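You operate a simulated robot arm through the tools that you are given. There is no shell and no other tool.

You run a simulated robot arm. Do the job below in one go: nothing can be reset, and whatever is moved stays where it is left.

TASK
Put things in order on the blue table. At the end: the blue starter case stands where the silver ribbed tin stood; the black pinion from the blue table stands where the purple box (marked "BUSHING") stood; the purple box from the blue table stands where the blue starter case stood; the silver ribbed tin stands where the rectifier stood; the rectifier from the blue table stands on top of the grey front housing; whatever was shut is shut again. Leave all else as you found it, and nothing knocked over.

Only the result counts: the job must be done as asked and must still hold three seconds after the hand-in. Knocking over, shifting, dropping, spilling or breaking anything else fails it.

THE ROBOT
A 7-joint arm with a two-finger parallel gripper, fixed in place. Base frame: the origin is at the foot of the arm, x ahead of it, y to its left, z up; the work surface is at about z = 0. Units: m, degrees, N and s.
With the tool pointing down near the work surface it reaches from about 0.24 to 0.62 m from the base axis. Its first joint turns from -66.0 to 66.0 degrees. Payload 2.6 kg.
The tool frame sits at the grasp point between the pads (the TCP): z along the fingers, y along the line on which they close. The tips reach 0.03 m beyond it. The gripper opens to 0.094 m. The fingers are 0.028 m wide and 0.01 m thick; the gripper's body (0.05 by 0.096 m) begins 0.055 m behind the TCP.
Orientation is told as [roll, pitch, yaw] about the base's x, y, z axes, in that order, counted from this pose: with the fingers straight down and closing along the base's y, the tool's x points along the base's -x, its y along +y and its z along -z.

THE INTERFACE
- The arm moves only by the tool apply_moves. Its argument "rows" is a list of rows, each a list of 7 numbers: the shift along the tool's x, y, z in units of 400 mm (1.0 is 400 mm), then the turn, a rotation vector about the tool's x, y, z in units of 45 degrees (1.0 is 45 degrees), then the finger opening in m, from 0 to 0.094. In form: [[tx, ty, tz, wx, wy, wz, hand], ...]. A call has 1 to 20 rows; each row is the pose to reach, as a shift and turn from the pose commanded when the call began, along the tool's axes at that moment. A call with a number of a shift or a turn outside -1 to 1 is refused whole. A row lasts 0.2 s, in which the tool goes at most 0.05 m and 8.6 degrees; a call with a longer step from one row to the next is refused whole, and so is a gripper value outside its range. A pose out of reach is approached as far as the arm can. The call stops where the force on the tool passes 40 N (or 10 N more than at its start, if that is more) or the arm is blocked; 0.2 s more then pass. The fingers move at their own pace (about 0.072 m/s each) and stop on an object; they squeeze with about 35 N. The grip force told is the motor's: it shows also when the fingers shut on nothing. Time passes only in rows, and 0.2 s behind the last, so rows that repeat a pose let the fingers close. It gives the time, the measured TCP pose, the force on the tool (base axes), the opening and the grip force at its end, in the units of the frame above (readings bear some noise), with the torque about the TCP (base axes, N m) and any sound that the robot's microphone picked up.
- Cameras (640 x 400 px; columns grow to the right, rows downward): "scene" is fixed at [0.0186, 0.4193, 0.5684]; the picture's right is [-0.90, -0.44, 0.00], its down [-0.23, 0.47, -0.85] and it looks along [0.38, -0.76, -0.52] (base axes); focal length 250 px, centre (320, 200). "wrist" rides on the gripper at [0.076, 0.014, -0.102] in the tool frame; the picture's right is [-0.18, 0.98, 0.00], its down [-0.75, -0.14, -0.64] and it looks along [-0.63, -0.12, 0.77] (tool axes); focal length 243 px, centre (320, 200). There is no depth. A picture from a camera that has moved, and an enlarged one, comes with that camera's place and axes in the base frame and with its lens.
- grab_frame(camera): a new picture of that camera. It takes no simulated time.
- zoom(camera, box): a new picture of the part [left, top, right, bottom] of that camera's present view, enlarged. It takes no simulated time.
- finish_job(): hands the job in; it is judged then, once.

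Places have to be worked out from the pictures, the camera data and where the tool is seen. Open the gripper and draw the arm clear of the work before you hand the job in, unless the task says otherwise.

The tools are called after "Call:" as a command line: name --pt "numbers of a row" for each row, then --argument value for the rest, lists and objects as JSON in quotes. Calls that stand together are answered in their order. apply_moves: Moves the arm, as the interface text tells. Its arguments: {"type":"object","properties":{"rows":{"type":"array","items":{"type":"array","items":{"type":"number"}}}},"required":["rows"]} The other tools are called the same way: grab_frame (camera) takes a picture; zoom (camera, box) takes an enlarged picture of a part of a camera's view; finish_job () hands the job in.

At the start:

```text
time_s: 0.0
tool_pos: [0.3536, -0.2384, 0.3385]
tcp_rot: [0.0, 0.0, -0.1]
ft_force: [0.2, 0.7, 0.9]
wrist_torque: [0.03, -0.03, 0.01]
grip_width: 0.0939
finger_force: 0.0
```

scene: 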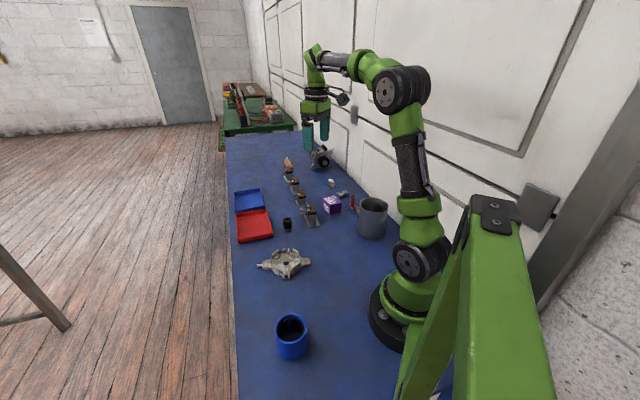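
wrist: 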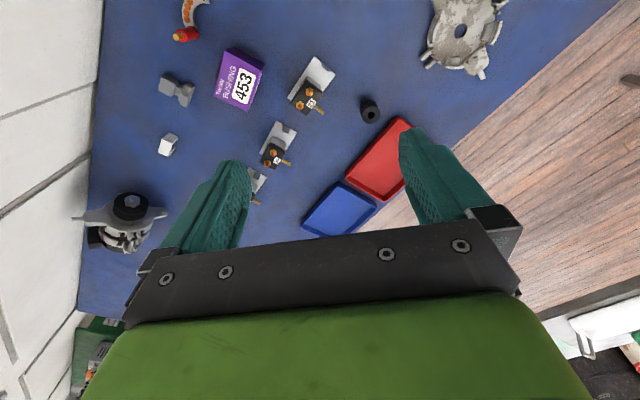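

I start by looking closely at the scene from both cameras before moving anything.

Call:
zoom --camera "scene" --box '[220, 130, 420, 255]'

Call:
zoom --camera "scene" --box '[220, 220, 420, 400]'

Call:
zoom --camera "wrist" --box '[70, 0, 390, 200]'

Call:
zoom --camera "scene" --box '[200, 60, 320, 140]'

```text
3.20 times, centred on (320, 192) of scene
camera zoom: at [0.0186, 0.4193, 0.5684], right [-0.9, -0.44, 0.0], down [-0.23, 0.47, -0.85], along [0.38, -0.76, -0.52], focal length 801 px, centre (320, 224)
```

zoom: 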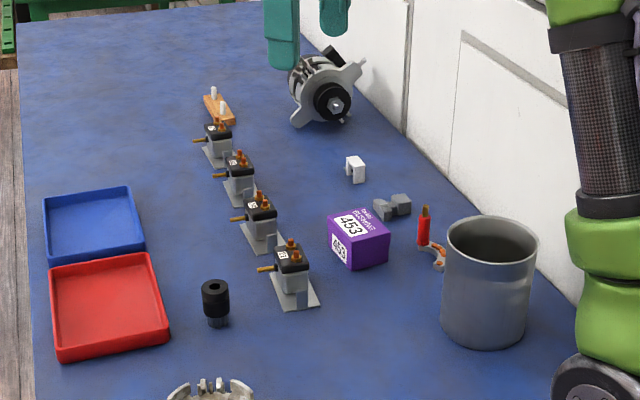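

```text
2.22 times, centred on (320, 310) of scene
camera zoom: at [0.0186, 0.4193, 0.5684], right [-0.9, -0.44, 0.0], down [-0.23, 0.47, -0.85], along [0.38, -0.76, -0.52], focal length 556 px, centre (320, -44)
```

zoom: 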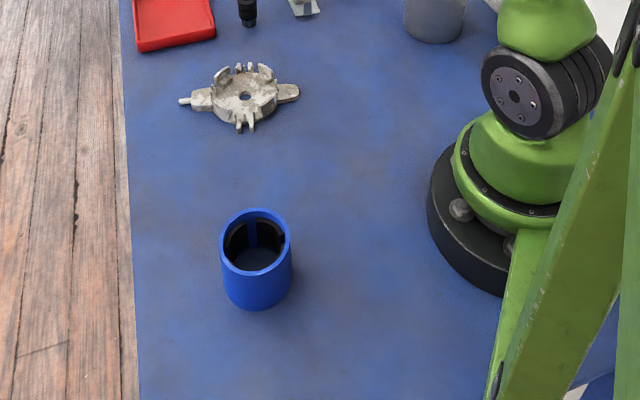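

```text
2.00 times, centred on (230, 100) of wrist
camera zoom: at [0.2784, -0.2238, 0.441], right [0.18, 0.98, 0.0], down [0.75, -0.14, 0.64], along [0.63, -0.12, -0.77], focal length 485 px, centre (500, 400)
```

zoom: 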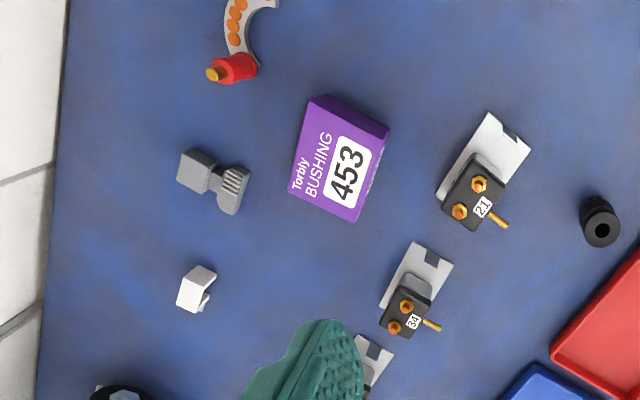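

```text
5.00 times, centred on (260, 100) of scene
camera zoom: at [0.0186, 0.4193, 0.5684], right [-0.9, -0.44, 0.0], down [-0.23, 0.47, -0.85], along [0.38, -0.76, -0.52], focal length 1252 px, centre (620, 700)
```

zoom: 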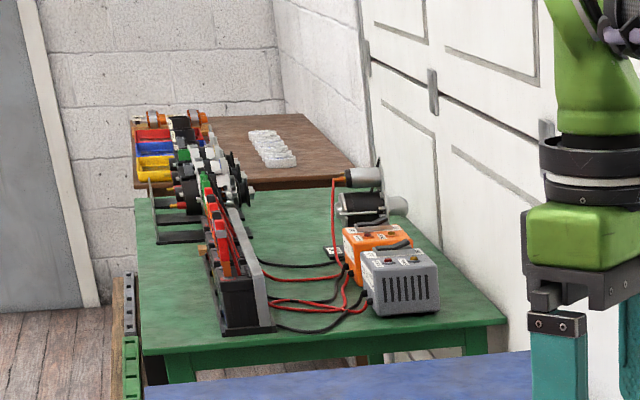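

The wrist view shows the crescent-shaped rectifier at upper left, but I can't see the grey tin from here. I raise the tool and turn it so the wrist camera faces that side of the table.

Call:
apply_moves --pt "0.022 0.058 -0.017 0 0 0.1667 0.094" --pt "0.045 0.115 -0.033 0 0 0.3333 0.094" --pt "0.067 0.173 -0.05 0 0 0.5 0.094" --pt "0.089 0.231 -0.067 0 0 0.6667 0.094" --pt "0.112 0.288 -0.083 0 0 0.8333 0.094" --pt "0.134 0.346 -0.1 0 0 1.0 0.094"

```text
time_s: 1.4
tool_pos: [0.2994, -0.0997, 0.3794]
tcp_rot: [0.0, 0.1, -45.2]
ft_force: [0.2, 0.5, 0.6]
wrist_torque: [0.0, -0.02, 0.02]
grip_width: 0.094
finger_force: 0.0
```

The move worked and the yaw is now -45°. I take a picture from here.

Call:
grab_frame --camera "wrist"

Call:
grab_frame --camera "scene"

```text
taken
camera wrist: at [0.2572, -0.0355, 0.481], right [0.83, 0.56, 0.0], down [0.43, -0.63, 0.64], along [0.36, -0.53, -0.77], focal length 243 px, centre (320, 200)
```

wrist: 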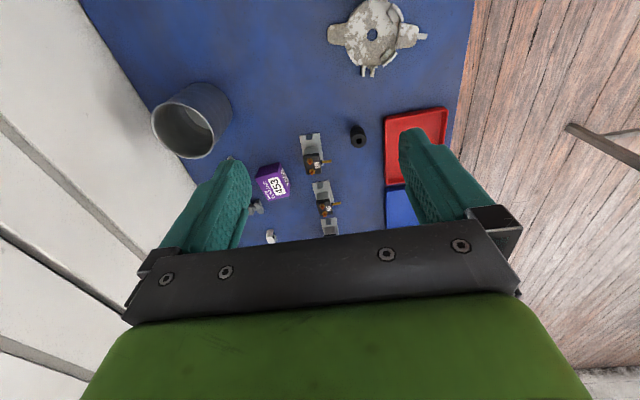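

```text
taken
```

scene: 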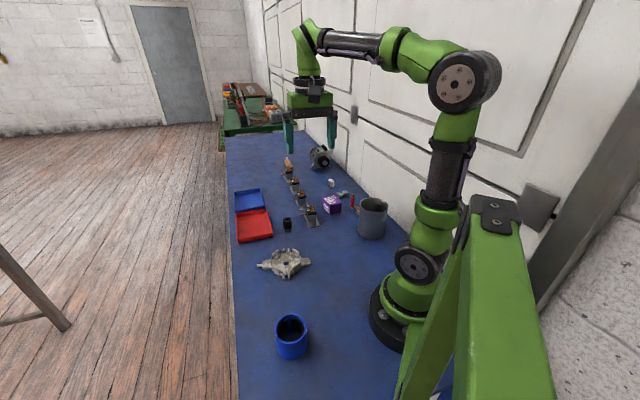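

The tin shows up near the wall side. I zoom in on it and on the small parts.

Call:
zoom --camera "wrist" --box '[120, 60, 280, 160]'

Call:
zoom --camera "wrist" --box '[230, 100, 390, 240]'

Call:
zoom --camera "scene" --box '[320, 170, 420, 250]'

Call:
zoom --camera "wrist" --box '[310, 0, 470, 100]'

```text
4.00 times, centred on (200, 110) of wrist
camera zoom: at [0.2572, -0.0355, 0.481], right [0.83, 0.56, 0.0], down [0.43, -0.63, 0.64], along [0.36, -0.53, -0.77], focal length 970 px, centre (800, 560)
```

zoom: 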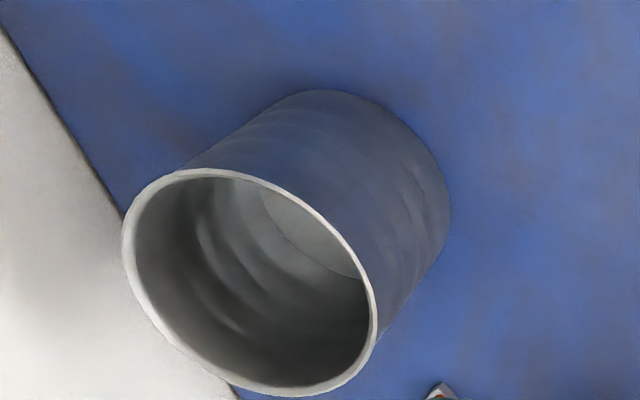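

```text
2.86 times, centred on (310, 170) of wrist
camera zoom: at [0.2572, -0.0355, 0.481], right [0.83, 0.56, 0.0], down [0.43, -0.63, 0.64], along [0.36, -0.53, -0.77], focal length 693 px, centre (349, 286)
```

zoom: 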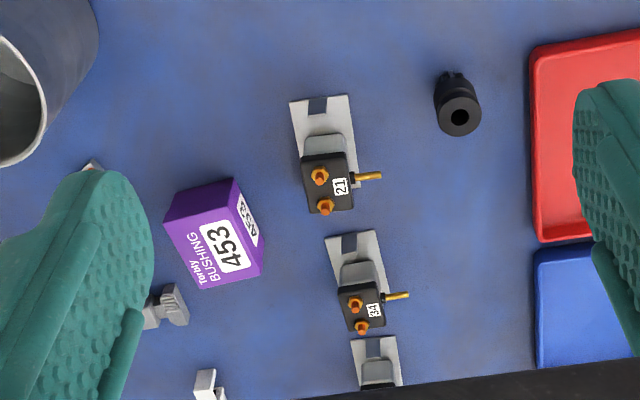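

```text
5.00 times, centred on (370, 210) of scene
camera zoom: at [0.0186, 0.4193, 0.5684], right [-0.9, -0.44, 0.0], down [-0.23, 0.47, -0.85], along [0.38, -0.76, -0.52], focal length 1252 px, centre (70, 150)
```

zoom: 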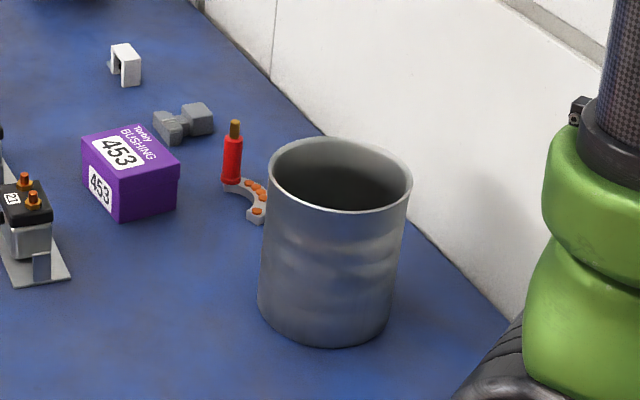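

```text
4.00 times, centred on (390, 50) of wrist
camera zoom: at [0.2572, -0.0355, 0.481], right [0.83, 0.56, 0.0], down [0.43, -0.63, 0.64], along [0.36, -0.53, -0.77], focal length 970 px, centre (40, 800)
```

zoom: 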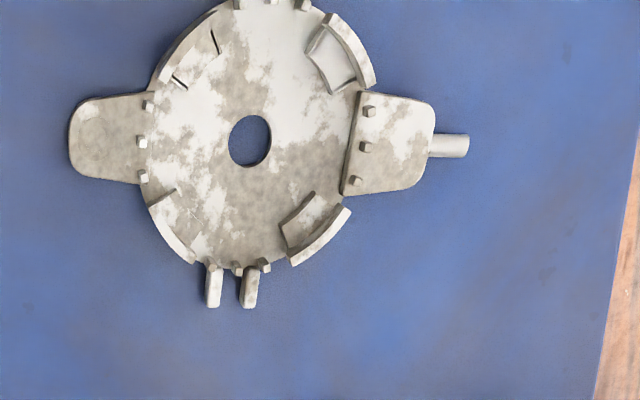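

The tin is an open-topped can at about (0.168, -0.294). It is about 0.117 m tall and 0.096 m across, so I'll have to hold it by its rim wall. The rectifier lies flat near (0.26, -0.41) with its red post upright. I move over it for a near-top-down look, staying high.

Call:
apply_moves --pt "-0.0516 -0.0633 0.05 0 0 0.1244 0.094" --pt "-0.1033 -0.1266 0.1 0 0 0.2489 0.094" --pt "-0.1549 -0.1899 0.15 0 0 0.3733 0.094" --pt "-0.2065 -0.2533 0.2 0 0 0.4978 0.094" --pt "-0.2581 -0.3166 0.25 0 0 0.6222 0.094" --pt "-0.3098 -0.3799 0.3 0 0 0.7467 0.094" --pt "-0.3614 -0.4432 0.35 0 0 0.8711 0.094" --pt "-0.413 -0.5065 0.4 0 0 0.9956 0.094"

Call:
grab_frame --camera "wrist"

Call:
grab_frame --camera "scene"

```text
time_s: 3.2
tool_pos: [0.2741, -0.3615, 0.2193]
tcp_rot: [0.0, 0.0, -89.8]
ft_force: [-0.2, 0.0, 0.3]
wrist_torque: [-0.02, 0.02, -0.02]
grip_width: 0.0941
finger_force: 0.1
```

```text
taken
camera wrist: at [0.2876, -0.285, 0.3214], right [0.98, -0.18, 0.0], down [-0.14, -0.75, 0.64], along [-0.12, -0.63, -0.77], focal length 243 px, centre (320, 200)
```

wrist: 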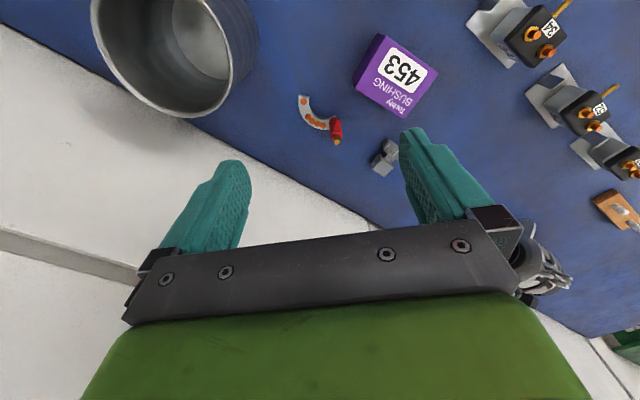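

```text
taken
```

scene: 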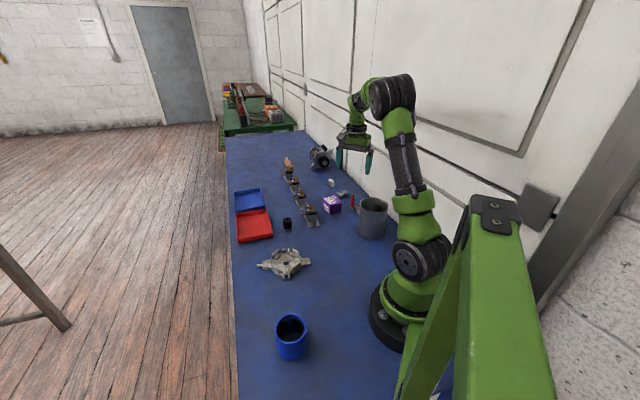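

The rectifier is now well in view at about pixel (320, 115). I zoom in to measure it.

Call:
zoom --camera "wrist" --box '[280, 80, 360, 160]'

Call:
zoom --camera "wrist" --box '[340, 20, 460, 120]'

Call:
zoom --camera "scene" --box '[330, 180, 380, 220]'

Call:
zoom --camera "wrist" --box '[80, 0, 280, 130]'

```text
5.00 times, centred on (320, 120) of wrist
camera zoom: at [0.2876, -0.285, 0.3214], right [0.98, -0.18, 0.0], down [-0.14, -0.75, 0.64], along [-0.12, -0.63, -0.77], focal length 1213 px, centre (320, 600)
```

zoom: 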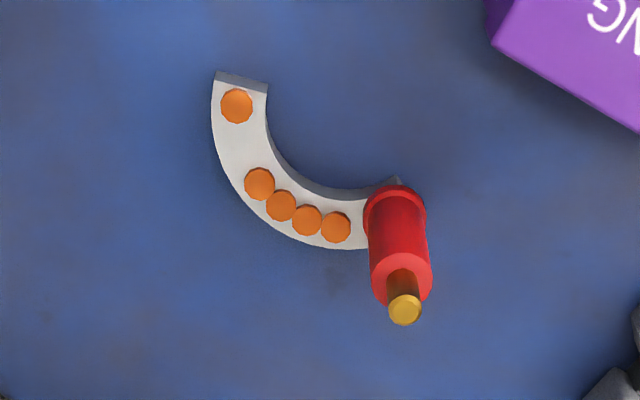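

```text
4.00 times, centred on (400, 70) of wrist
camera zoom: at [0.2876, -0.285, 0.3214], right [0.98, -0.18, 0.0], down [-0.14, -0.75, 0.64], along [-0.12, -0.63, -0.77], focal length 970 px, centre (0, 720)
```

zoom: 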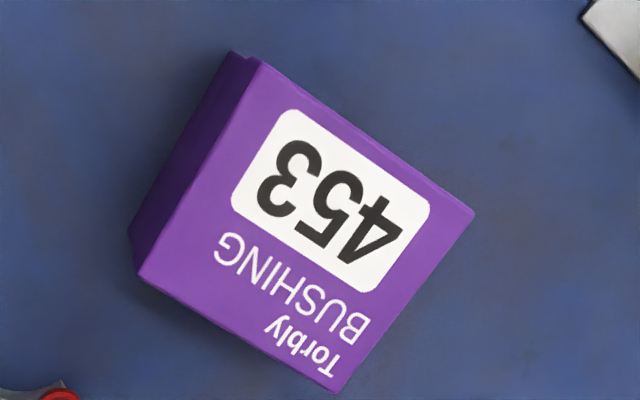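

```text
10.00 times, centred on (355, 200) of scene
camera zoom: at [0.0186, 0.4193, 0.5684], right [-0.9, -0.44, 0.0], down [-0.23, 0.47, -0.85], along [0.38, -0.76, -0.52], focal length 2503 px, centre (-30, 200)
```

zoom: 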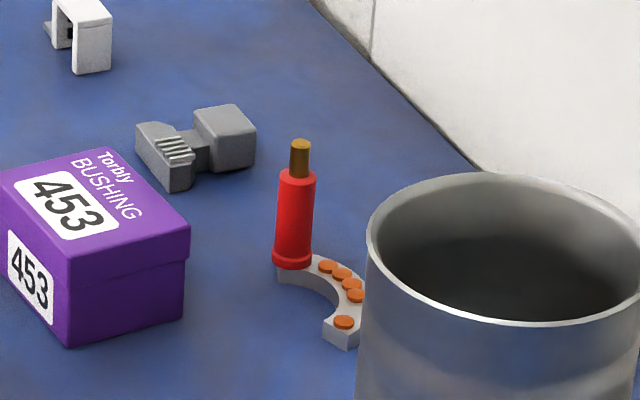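

```text
3.08 times, centred on (180, 65) of wrist
camera zoom: at [0.2876, -0.285, 0.3214], right [0.98, -0.18, 0.0], down [-0.14, -0.75, 0.64], along [-0.12, -0.63, -0.77], focal length 746 px, centre (751, 615)
```

zoom: 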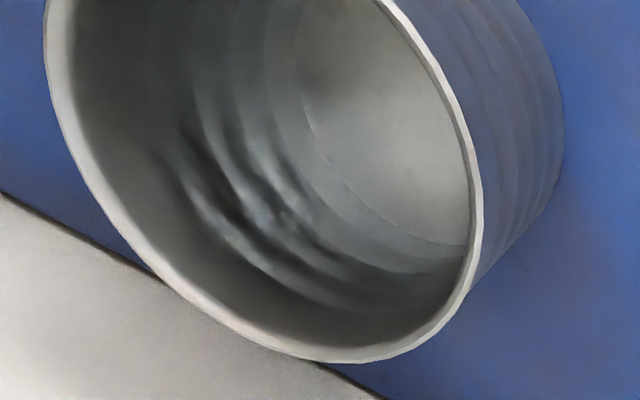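

The rectifier is a flat crescent with its arc centre near (0.276, -0.387). Its outer radius is about 0.034 and the red post stands at about (0.284, -0.4155). The purple box is near (0.353, -0.365), about 0.067 x 0.053 x 0.049. Before I grasp anything, I inspect the front housing from above.

Call:
apply_moves --pt "0.1116 0.0201 0.0094 0 0 -0.1245 0.094" --pt "0.2233 0.0401 0.0188 0 0 -0.2489 0.094" --pt "0.3349 0.0602 0.0281 0 0 -0.3734 0.094" --pt "0.4465 0.0803 0.0375 0 0 -0.4978 0.094" --pt "0.5581 0.1003 0.0469 0 0 -0.6223 0.094" --pt "0.6698 0.1204 0.0563 0 0 -0.7467 0.094" --pt "0.7814 0.1404 0.0656 0 0 -0.8712 0.094" --pt "0.893 0.1605 0.075 0 0 -0.9956 0.094"

Call:
grab_frame --camera "wrist"

Call:
zoom --camera "wrist" --box '[240, 40, 400, 180]'

Call:
zoom --camera "scene" --box '[250, 235, 320, 285]'

```text
time_s: 5.0
tool_pos: [0.3376, -0.0026, 0.1877]
tcp_rot: [0.0, 0.1, -44.9]
ft_force: [0.4, -0.2, -0.2]
wrist_torque: [0.01, 0.02, -0.01]
grip_width: 0.0938
finger_force: 0.1
```

```text
taken
camera wrist: at [0.294, 0.0625, 0.29], right [0.82, 0.57, 0.0], down [0.43, -0.63, 0.64], along [0.36, -0.53, -0.77], focal length 243 px, centre (320, 200)
```

wrist: 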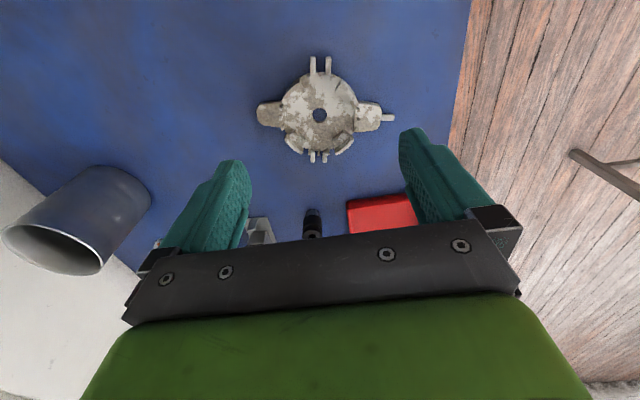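

```text
2.86 times, centred on (320, 110) of wrist
camera zoom: at [0.294, 0.0625, 0.29], right [0.82, 0.57, 0.0], down [0.43, -0.63, 0.64], along [0.36, -0.53, -0.77], focal length 693 px, centre (320, 457)
```

zoom: 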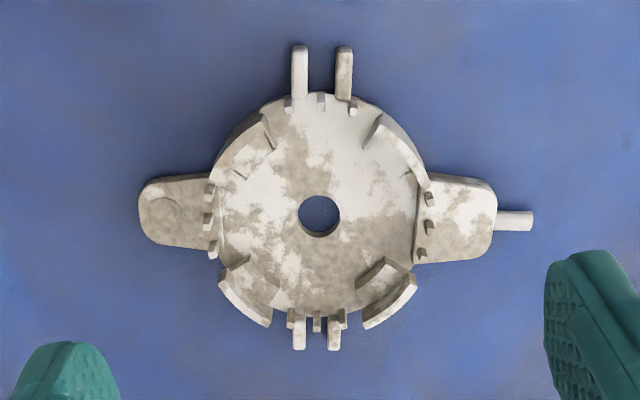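

```text
8.00 times, centred on (285, 260) of scene
camera zoom: at [0.0186, 0.4192, 0.5684], right [-0.9, -0.44, 0.0], down [-0.23, 0.47, -0.85], along [0.38, -0.76, -0.52], focal length 2003 px, centre (600, -280)
```

zoom: 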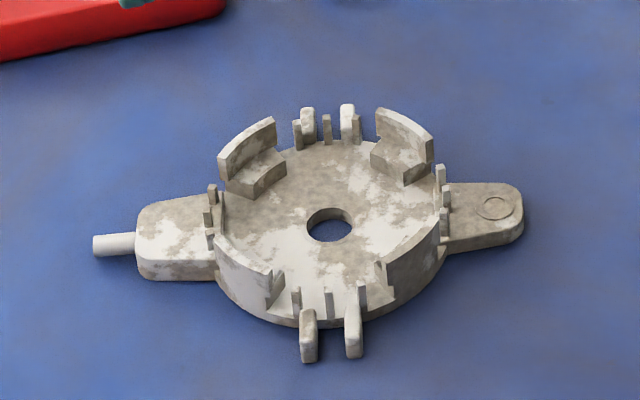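

The housing has a flat floor at z of about 0.006, with raised wall segments to about 0.024 around it. Its centre is near (0.354, -0.026) and its lug axis is at about 33°. The crescent fits inside if turned about -14°. I go back above the rectifier's post at yaw -43°, with the fingers part open.

Call:
apply_moves --pt "-0.0634 -0.0825 -0.0006 0 0 -0.0044 0.04" --pt "-0.1268 -0.165 -0.0012 0 0 -0.0088 0.04" --pt "-0.1902 -0.2475 -0.0018 0 0 -0.0132 0.04" --pt "-0.2536 -0.33 -0.0024 0 0 -0.0176 0.04" --pt "-0.317 -0.4125 -0.003 0 0 -0.022 0.04" --pt "-0.3804 -0.495 -0.0036 0 0 -0.0264 0.04" --pt "-0.4438 -0.5775 -0.0042 0 0 -0.0308 0.04" --pt "-0.5072 -0.66 -0.0048 0 0 -0.0352 0.04" --pt "-0.5706 -0.7425 -0.0054 0 0 -0.0396 0.04" --pt "-0.634 -0.825 -0.006 0 0 -0.044 0.04"

Call:
grab_frame --camera "wrist"

Call:
zoom --camera "wrist" --box '[240, 60, 400, 180]'

Call:
zoom --camera "scene" --box '[310, 130, 400, 220]'

```text
time_s: 7.2
tool_pos: [0.2824, -0.4167, 0.1915]
tcp_rot: [0.1, 0.0, -43.0]
ft_force: [-0.3, 0.3, 0.8]
wrist_torque: [0.02, -0.01, -0.01]
grip_width: 0.0401
finger_force: 0.0
```

```text
taken
camera wrist: at [0.2359, -0.3532, 0.2935], right [0.8, 0.59, 0.0], down [0.46, -0.62, 0.64], along [0.38, -0.52, -0.77], focal length 243 px, centre (320, 200)
```

wrist: 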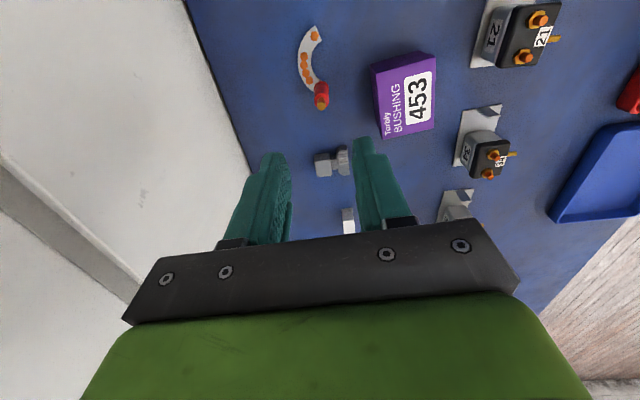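

```text
3.33 times, centred on (320, 120) of wrist
camera zoom: at [0.2359, -0.3532, 0.2935], right [0.8, 0.59, 0.0], down [0.46, -0.62, 0.64], along [0.38, -0.52, -0.77], focal length 809 px, centre (320, 467)
```

zoom: 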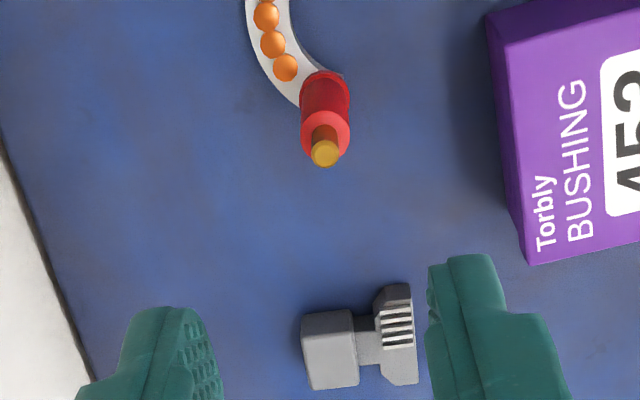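

```text
4.44 times, centred on (355, 175) of scene
camera zoom: at [0.0186, 0.4193, 0.5684], right [-0.9, -0.44, 0.0], down [-0.23, 0.47, -0.85], along [0.38, -0.76, -0.52], focal length 1113 px, centre (164, 311)
```

zoom: 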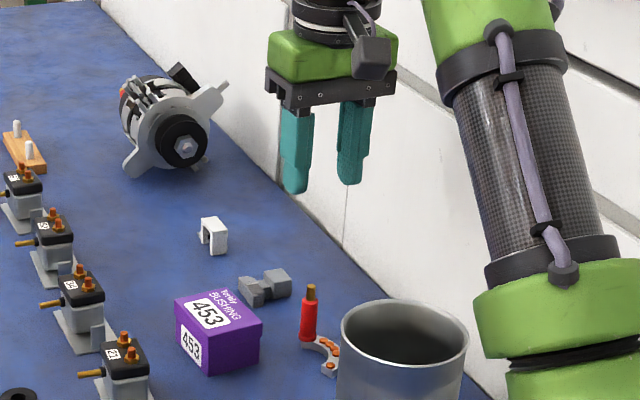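

The picture puts the post at (0.284, -0.4155), directly below the tool. I descend straight to z of about 0.052, so the fingertips stay above the crescent.

Call:
apply_moves --pt "0 0.0 0.09 0 0 0 0.04" --pt "0 0.002 0.18 0 0 0 0.04" --pt "0 0.003 0.27 0 0 0 0.04" --pt "0 0.003 0.349 0 0 0 0.04"

Call:
zoom --camera "wrist" --box '[220, 80, 420, 240]'

Call:
zoom --camera "scene" --box '[310, 150, 400, 220]'

```text
time_s: 8.2
tool_pos: [0.2852, -0.4144, 0.0506]
tcp_rot: [0.0, 0.0, -42.9]
ft_force: [-0.8, -0.3, -0.3]
wrist_torque: [-0.01, -0.04, 0.0]
grip_width: 0.04
finger_force: 0.1
```

```text
2.50 times, centred on (320, 160) of wrist
camera zoom: at [0.239, -0.3521, 0.153], right [0.8, 0.59, 0.0], down [0.46, -0.62, 0.64], along [0.38, -0.52, -0.77], focal length 606 px, centre (320, 300)
```

zoom: 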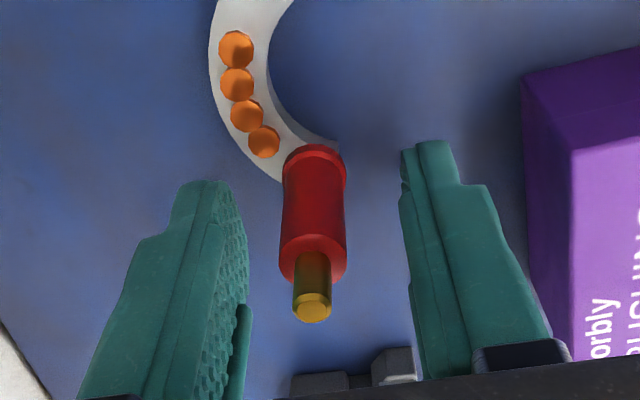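

```text
5.71 times, centred on (355, 185) of scene
camera zoom: at [0.0186, 0.4193, 0.5684], right [-0.9, -0.44, 0.0], down [-0.23, 0.47, -0.85], along [0.38, -0.76, -0.52], focal length 1430 px, centre (120, 286)
```

zoom: 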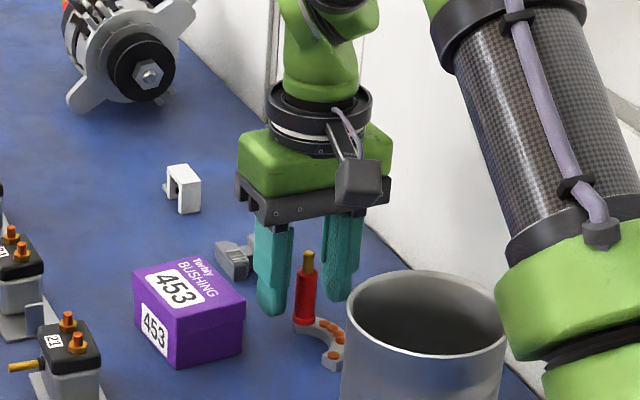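

The post sits between the fingers, and both tips are clear of the crescent. I close the grip in place.

Call:
apply_moves --pt "0 0 0 0 0 0 0.02" --pt "0 0 0 0 0 0 0.0" --pt "0 0 0 0 0 0 0.0" --pt "0 0 0 0 0 0 0.0"

Call:
zoom --camera "wrist" --box '[220, 80, 420, 240]'

```text
time_s: 9.2
tool_pos: [0.2846, -0.415, 0.0511]
tcp_rot: [0.0, 0.0, -43.0]
ft_force: [0.2, -0.3, -0.7]
wrist_torque: [0.0, 0.03, -0.01]
grip_width: 0.0135
finger_force: 34.6
```

```text
2.50 times, centred on (320, 160) of wrist
camera zoom: at [0.2391, -0.3521, 0.1533], right [0.8, 0.59, 0.0], down [0.46, -0.62, 0.64], along [0.38, -0.52, -0.77], focal length 606 px, centre (320, 300)
```

zoom: 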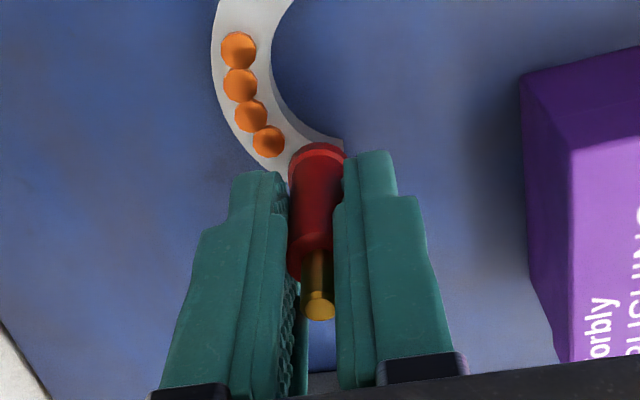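

The fingers stopped at 13.5 mm with a firm 35 N grip on the red post. I lift straight up.

Call:
apply_moves --pt "0 0 -0.03 0 0 0 0.0" --pt "0 0 -0.1 0 0 0 0.0" --pt "0 0 -0.19 0 0 0 0.0" --pt "0 0 -0.28 0 0 0 0.0" --pt "0 0 -0.35 0 0 0 0.0"

Call:
zoom --camera "wrist" --box '[220, 80, 420, 240]'

Call:
zoom --camera "scene" --box '[310, 120, 400, 200]'

```text
time_s: 10.4
tool_pos: [0.2837, -0.4145, 0.1919]
tcp_rot: [0.0, 0.0, -42.9]
ft_force: [0.4, 0.0, -1.9]
wrist_torque: [-0.02, 0.0, -0.02]
grip_width: 0.0138
finger_force: 35.4
```

```text
2.50 times, centred on (320, 160) of wrist
camera zoom: at [0.2393, -0.3513, 0.2944], right [0.8, 0.59, 0.0], down [0.46, -0.62, 0.64], along [0.38, -0.52, -0.77], focal length 606 px, centre (320, 300)
```

zoom: 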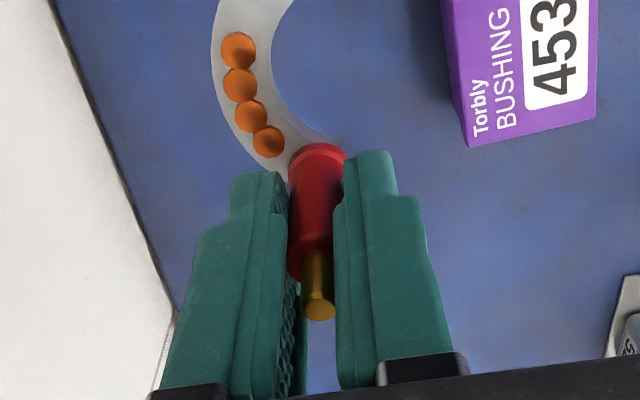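

```text
5.00 times, centred on (355, 160) of scene
camera zoom: at [0.0186, 0.4193, 0.5684], right [-0.9, -0.44, 0.0], down [-0.23, 0.47, -0.85], along [0.38, -0.76, -0.52], focal length 1252 px, centre (145, 400)
```

zoom: 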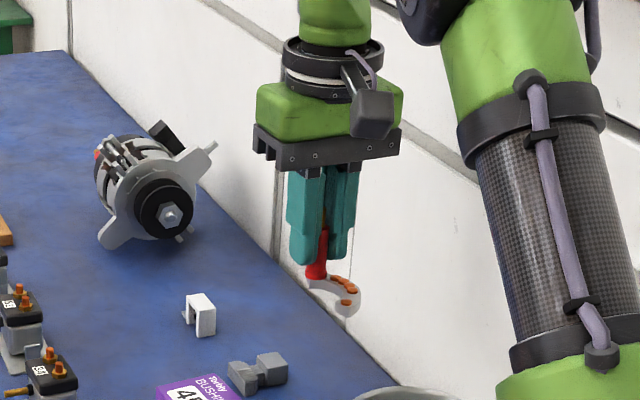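

The rectifier is held level. Before placing it, I measure exactly how the crescent hangs relative to the tool.

Call:
zoom --camera "wrist" --box '[260, 30, 380, 150]'

```text
3.33 times, centred on (320, 90) of wrist
camera zoom: at [0.2393, -0.3513, 0.2944], right [0.8, 0.59, 0.0], down [0.46, -0.62, 0.64], along [0.38, -0.52, -0.77], focal length 809 px, centre (320, 567)
```

zoom: 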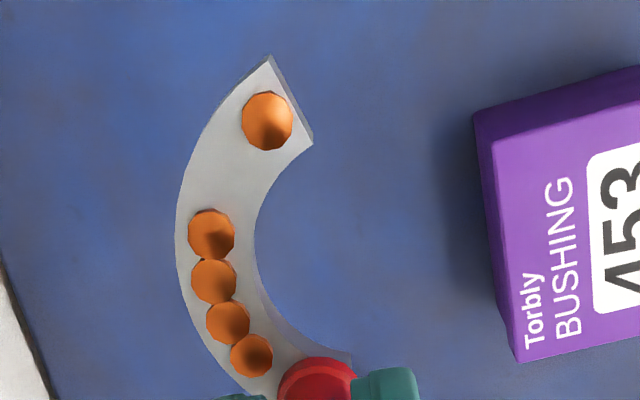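

In the hand, the crescent's arc centre sits at about (0.0255, 0.0152) in tool axes, and the arc's middle points along the tool's -y. I carry it above the housing and turn to yaw -57° so its ends point toward the gaps between the wall segments.

Call:
apply_moves --pt "0.0526 0.0892 -0.01 0 0 0.0346 0.0" --pt "0.1052 0.1783 -0.01 0 0 0.0691 0.0" --pt "0.1578 0.2675 -0.01 0 0 0.1037 0.0" --pt "0.2104 0.3567 -0.01 0 0 0.1382 0.0" --pt "0.2631 0.4458 -0.01 0 0 0.1728 0.0" --pt "0.3157 0.535 -0.01 0 0 0.2073 0.0" --pt "0.3683 0.6242 -0.01 0 0 0.2419 0.0" --pt "0.4209 0.7133 -0.01 0 0 0.2764 0.0" --pt "0.4735 0.8025 0.0 0 0 0.311 0.0"

Call:
zoom --camera "wrist" --box '[220, 20, 420, 200]'

Call:
zoom --camera "scene" --box '[240, 160, 340, 290]'

```text
time_s: 12.4
tool_pos: [0.3639, -0.0507, 0.191]
tcp_rot: [0.0, -0.1, -57.2]
ft_force: [-0.6, 0.8, -1.1]
wrist_torque: [-0.05, 0.01, -0.01]
grip_width: 0.0142
finger_force: 34.4
```

```text
2.22 times, centred on (320, 110) of wrist
camera zoom: at [0.3356, 0.0215, 0.294], right [0.93, 0.38, 0.0], down [0.29, -0.71, 0.64], along [0.24, -0.59, -0.77], focal length 539 px, centre (320, 400)
```

zoom: 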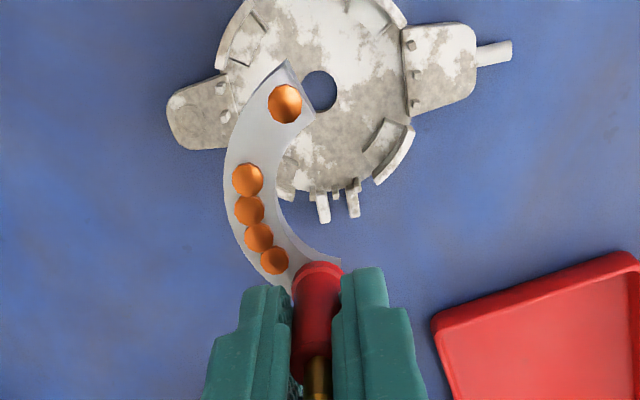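

```text
3.08 times, centred on (290, 225) of scene
camera zoom: at [0.0186, 0.4192, 0.5684], right [-0.9, -0.44, 0.0], down [-0.23, 0.47, -0.85], along [0.38, -0.76, -0.52], focal length 770 px, centre (412, 123)
```

zoom: 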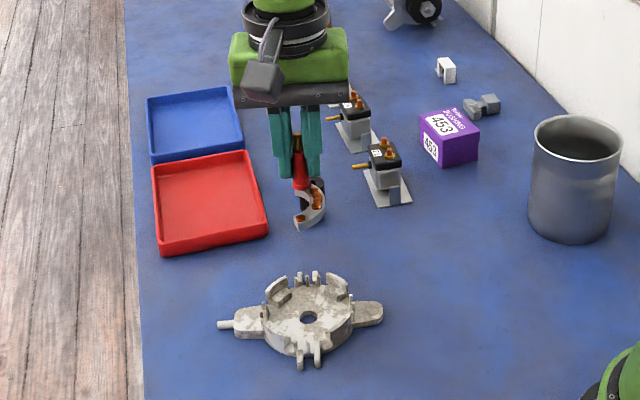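

The hole position from this view confirms the housing centre at (0.355, -0.026). I lower to just above the wall tops and check the alignment.

Call:
apply_moves --pt "0 0 0.09 0 0 0 0.0" --pt "0 0 0.18 0 0 0 0.0" --pt "0 0 0.25 0 0 0 0.0" --pt "0 0 0.27 0 0 0 0.0"

Call:
zoom --camera "wrist" --box '[220, 20, 420, 200]'

Call:
zoom --camera "scene" --box '[250, 210, 330, 290]'

```text
time_s: 13.4
tool_pos: [0.3629, -0.0507, 0.0819]
tcp_rot: [-0.1, 0.0, -57.0]
ft_force: [-1.2, 0.5, -1.4]
wrist_torque: [-0.01, -0.01, -0.02]
grip_width: 0.0137
finger_force: 35.0
```

```text
2.22 times, centred on (320, 110) of wrist
camera zoom: at [0.3345, 0.0217, 0.1853], right [0.92, 0.38, 0.0], down [0.29, -0.71, 0.64], along [0.24, -0.59, -0.77], focal length 539 px, centre (320, 400)
```

zoom: 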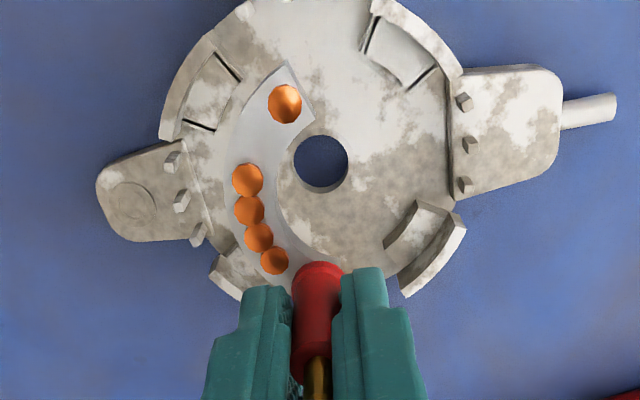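

```text
5.00 times, centred on (290, 250) of scene
camera zoom: at [0.0186, 0.4193, 0.5684], right [-0.9, -0.44, 0.0], down [-0.23, 0.47, -0.85], along [0.38, -0.76, -0.52], focal length 1252 px, centre (470, -50)
```

zoom: 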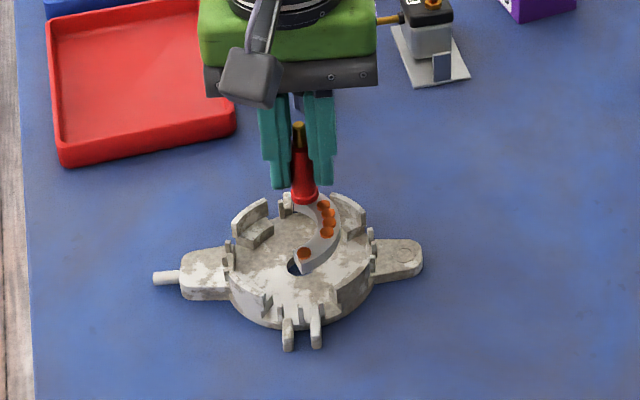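

The crescent lines up inside the wall segments. I lower in small steps and watch the force.

Call:
apply_moves --pt "0.0 0 0.02 0 0 0 0.0" --pt "0.0 0 0.035 0 0 0 0.0" --pt "0.0 0 0.045 0 0 0 0.0" --pt "0.0 0 0.05 0 0 0 0.0"

Call:
zoom --camera "wrist" --box '[220, 20, 420, 200]'

Call:
zoom --camera "scene" --box '[255, 225, 315, 285]'

```text
time_s: 14.4
tool_pos: [0.3647, -0.0502, 0.0643]
tcp_rot: [0.1, -0.1, -56.9]
ft_force: [-2.4, -0.1, 24.4]
wrist_torque: [-0.19, 0.12, -0.01]
grip_width: 0.0142
finger_force: 34.9
```

```text
2.22 times, centred on (320, 110) of wrist
camera zoom: at [0.3356, 0.0214, 0.1663], right [0.92, 0.38, 0.0], down [0.29, -0.71, 0.64], along [0.25, -0.59, -0.77], focal length 539 px, centre (320, 400)
```

zoom: 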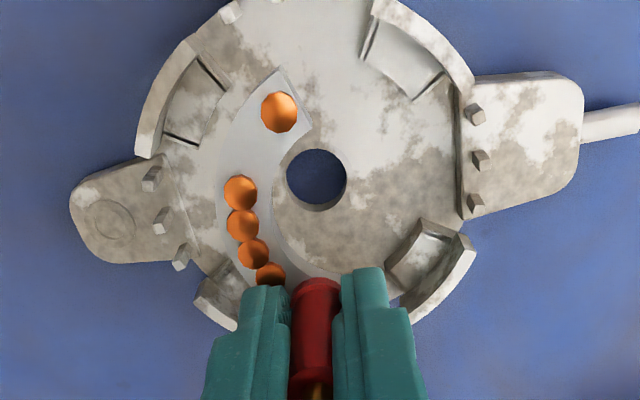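

```text
6.67 times, centred on (285, 255) of scene
camera zoom: at [0.0185, 0.4193, 0.5684], right [-0.9, -0.44, 0.0], down [-0.23, 0.47, -0.85], along [0.38, -0.76, -0.52], focal length 1669 px, centre (553, -167)
```

zoom: 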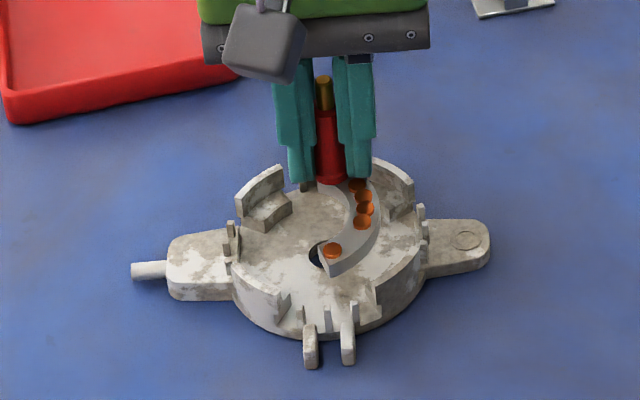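

There is contact with 24 N of upward force at TCP z of about 0.064. I zoom in to check that the crescent lies flat on the floor and isn't on a step.

Call:
zoom --camera "scene" --box '[272, 238, 302, 268]'

Call:
zoom --camera "wrist" --box '[270, 40, 350, 150]'

```text
13.33 times, centred on (287, 253) of scene
camera zoom: at [0.0185, 0.4193, 0.5684], right [-0.9, -0.44, 0.0], down [-0.23, 0.47, -0.85], along [0.38, -0.76, -0.52], focal length 3338 px, centre (760, -507)
```

zoom: 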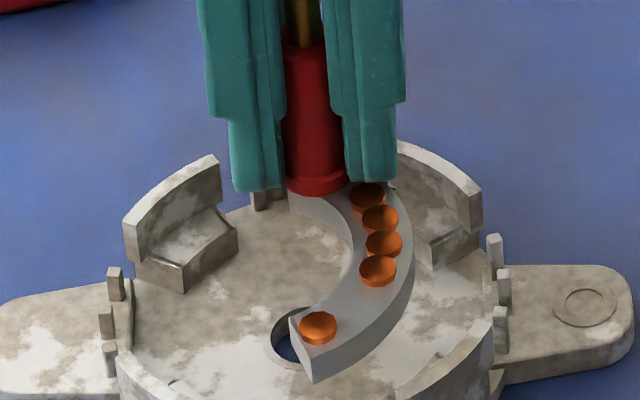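

```text
3.64 times, centred on (310, 95) of wrist
camera zoom: at [0.3356, 0.0214, 0.1663], right [0.92, 0.38, 0.0], down [0.29, -0.71, 0.64], along [0.25, -0.59, -0.77], focal length 882 px, centre (356, 582)
```

zoom: 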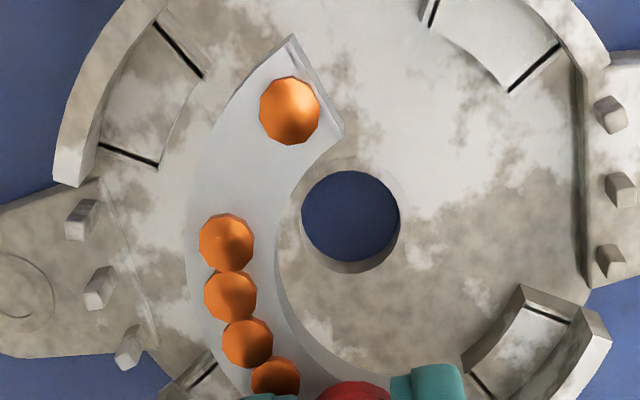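

The torque puts the contact near (0.359, -0.059), which is the end of a wall step just beside the post. The rectifier hit that step and slid about 6 mm up in the fingers. I lift slightly, shift about 5 mm away from the step, and look again.

Call:
apply_moves --pt "0 0 -0.015 0 0 0 0.0" --pt "0 0 -0.03 0 0 0 0.0" --pt "0.001 0.006 -0.03 0 0 0 0.0" --pt "0.0023 0.0125 -0.03 0 0 0 0.0"

Call:
zoom --camera "wrist" --box '[220, 20, 420, 200]'

Call:
zoom --camera "scene" --box '[260, 230, 310, 280]'

```text
time_s: 15.4
tool_pos: [0.3674, -0.0473, 0.0746]
tcp_rot: [0.0, 0.0, -57.0]
ft_force: [-0.5, -0.2, -0.6]
wrist_torque: [0.02, 0.01, 0.03]
grip_width: 0.0137
finger_force: 34.7
```

```text
2.22 times, centred on (320, 110) of wrist
camera zoom: at [0.339, 0.0251, 0.1777], right [0.92, 0.38, 0.0], down [0.29, -0.71, 0.64], along [0.24, -0.59, -0.77], focal length 539 px, centre (320, 400)
```

zoom: 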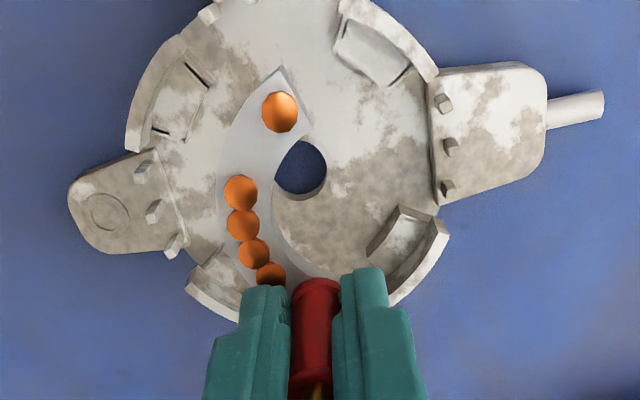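

```text
8.00 times, centred on (285, 255) of scene
camera zoom: at [0.0186, 0.4193, 0.5684], right [-0.9, -0.44, 0.0], down [-0.23, 0.47, -0.85], along [0.38, -0.76, -0.52], focal length 2003 px, centre (600, -240)
```

zoom: 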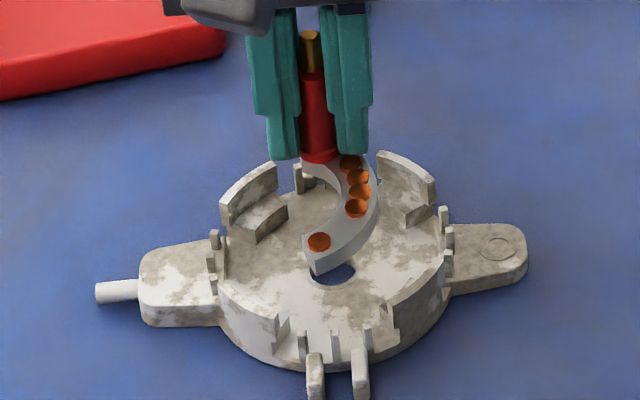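

The slide was purely vertical, so the crescent's position in the hand is unchanged. It is now centred about 14 mm off axis, as I want it. I lower again in small steps.

Call:
apply_moves --pt "0 0 0.012 0 0 0 0.0" --pt "0 0 0.024 0 0 0 0.0" --pt "0 0 0.032 0 0 0 0.0" --pt "0 0 0.036 0 0 0 0.0"

Call:
zoom --camera "scene" --box '[260, 230, 310, 280]'

```text
time_s: 16.4
tool_pos: [0.369, -0.0472, 0.0624]
tcp_rot: [0.2, -0.1, -57.1]
ft_force: [-9.4, -1.0, 36.5]
wrist_torque: [0.17, 0.41, 0.13]
grip_width: 0.014
finger_force: 34.9
```

```text
8.00 times, centred on (285, 255) of scene
camera zoom: at [0.0184, 0.4193, 0.5684], right [-0.9, -0.44, 0.0], down [-0.23, 0.47, -0.85], along [0.38, -0.76, -0.52], focal length 2003 px, centre (600, -240)
```

zoom: 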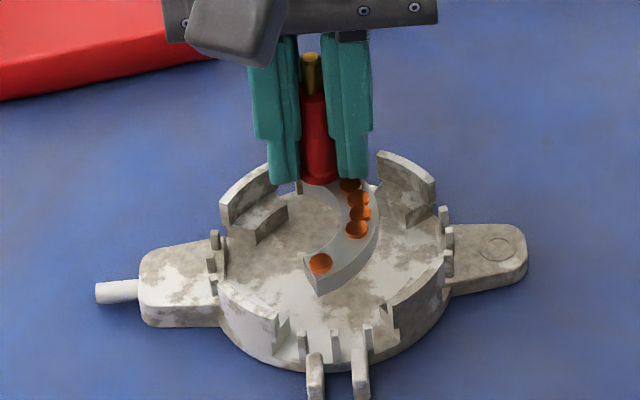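

There is contact again, at z of about 0.062. I look closely at both views to see what the rectifier is resting on.

Call:
zoom --camera "wrist" --box '[240, 20, 400, 150]'

Call:
zoom --camera "scene" --box '[270, 240, 300, 265]'

```text
3.08 times, centred on (320, 85) of wrist
camera zoom: at [0.3395, 0.025, 0.1651], right [0.92, 0.38, 0.0], down [0.29, -0.71, 0.64], along [0.25, -0.59, -0.77], focal length 746 px, centre (320, 554)
```

zoom: 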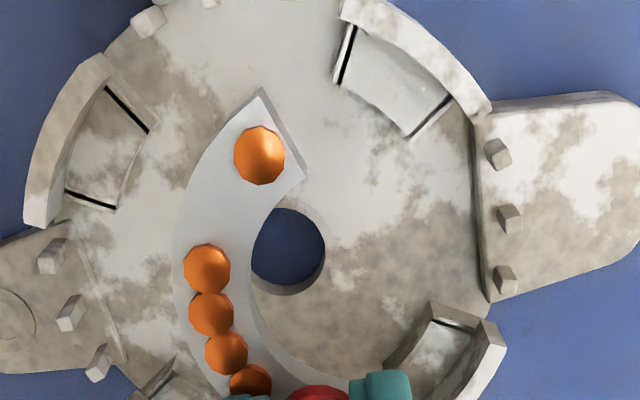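

```text
16.00 times, centred on (285, 252) of scene
camera zoom: at [0.0184, 0.4193, 0.5684], right [-0.9, -0.44, 0.0], down [-0.23, 0.47, -0.85], along [0.38, -0.76, -0.52], focal length 4005 px, centre (880, -640)
```

zoom: 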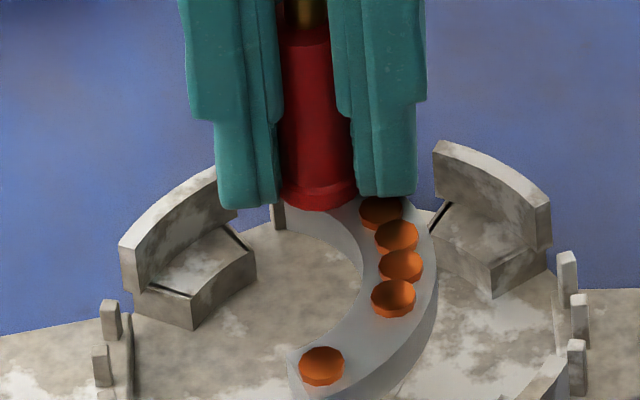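

The rectifier's underside stops at z of about 0.02 in both tries, which matches the tops of the housing's wall segments. It seems to be resting on the housing's top plane, level and centred. I ease off the pressing force first, then open the fingers just a little and look.

Call:
apply_moves --pt "0 0 -0.003 0 0 0 0.0" --pt "0 0 -0.004 0 0 0 0.0"

```text
time_s: 17.0
tool_pos: [0.3682, -0.0466, 0.0617]
tcp_rot: [0.1, -0.2, -56.9]
ft_force: [4.2, -2.3, 20.0]
wrist_torque: [-0.15, -0.21, -0.02]
grip_width: 0.0137
finger_force: 35.4
```

The pressing force has dropped to 20 N. I ease off a little more.

Call:
apply_moves --pt "0 0 -0.002 0 0 0 0.0" --pt "0 0 -0.004 0 0 0 0.0"

```text
time_s: 17.6
tool_pos: [0.3661, -0.0462, 0.0625]
tcp_rot: [-0.3, 0.3, -57.0]
ft_force: [-0.7, 0.6, 0.6]
wrist_torque: [0.1, 0.03, -0.01]
grip_width: 0.0137
finger_force: 35.3
```

The load is now near zero with the part just resting. I open the fingers slightly, to 20 mm.

Call:
apply_moves --pt "0 0 0 0 0 0 0.017" --pt "0 0 0 0 0 0 0.02" --pt "0 0 0 0 0 0 0.02"

Call:
zoom --camera "wrist" --box '[240, 20, 400, 150]'

Call:
zoom --camera "scene" --box '[260, 230, 310, 280]'

```text
time_s: 18.4
tool_pos: [0.3679, -0.0471, 0.0636]
tcp_rot: [-0.1, 0.0, -57.0]
ft_force: [-0.9, 0.7, -0.5]
wrist_torque: [-0.03, 0.0, -0.03]
grip_width: 0.0203
finger_force: 0.0
```

```text
3.08 times, centred on (320, 85) of wrist
camera zoom: at [0.3388, 0.0253, 0.1664], right [0.92, 0.38, 0.0], down [0.29, -0.71, 0.64], along [0.24, -0.59, -0.77], focal length 746 px, centre (320, 554)
```

zoom: 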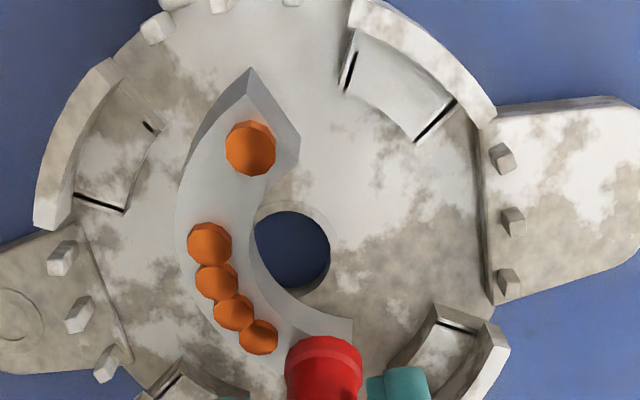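

```text
8.00 times, centred on (285, 255) of scene
camera zoom: at [0.0186, 0.4193, 0.5684], right [-0.9, -0.44, 0.0], down [-0.23, 0.47, -0.85], along [0.38, -0.76, -0.52], focal length 2003 px, centre (600, -240)
```

zoom: 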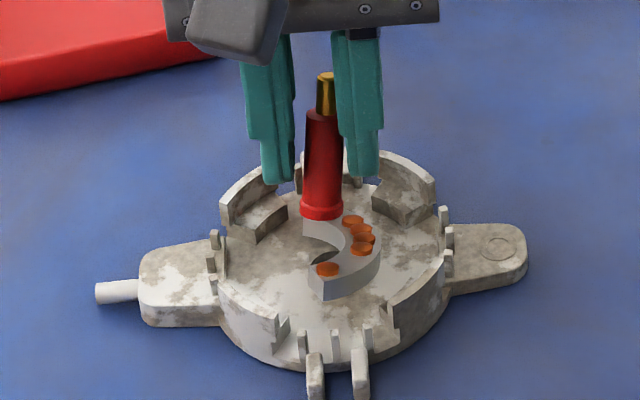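

The rectifier has dropped a little at the post end and may be leaning on a finger. I look closer before opening further.

Call:
zoom --camera "scene" --box '[270, 238, 300, 268]'

Call:
zoom --camera "wrist" --box '[260, 60, 380, 180]'

```text
13.33 times, centred on (285, 253) of scene
camera zoom: at [0.0186, 0.4193, 0.5684], right [-0.9, -0.44, 0.0], down [-0.23, 0.47, -0.85], along [0.38, -0.76, -0.52], focal length 3338 px, centre (787, -507)
```

zoom: 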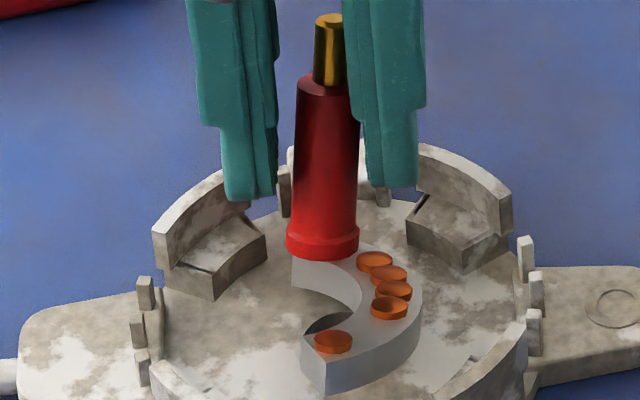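

```text
3.33 times, centred on (320, 120) of wrist
camera zoom: at [0.3388, 0.0253, 0.1664], right [0.92, 0.38, 0.0], down [0.29, -0.71, 0.64], along [0.24, -0.59, -0.77], focal length 809 px, centre (320, 467)
```

zoom: 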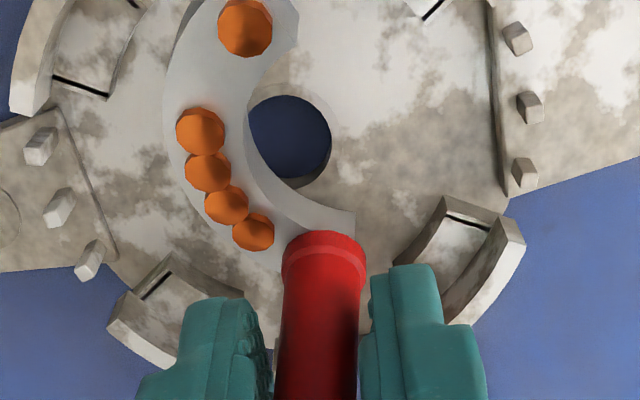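

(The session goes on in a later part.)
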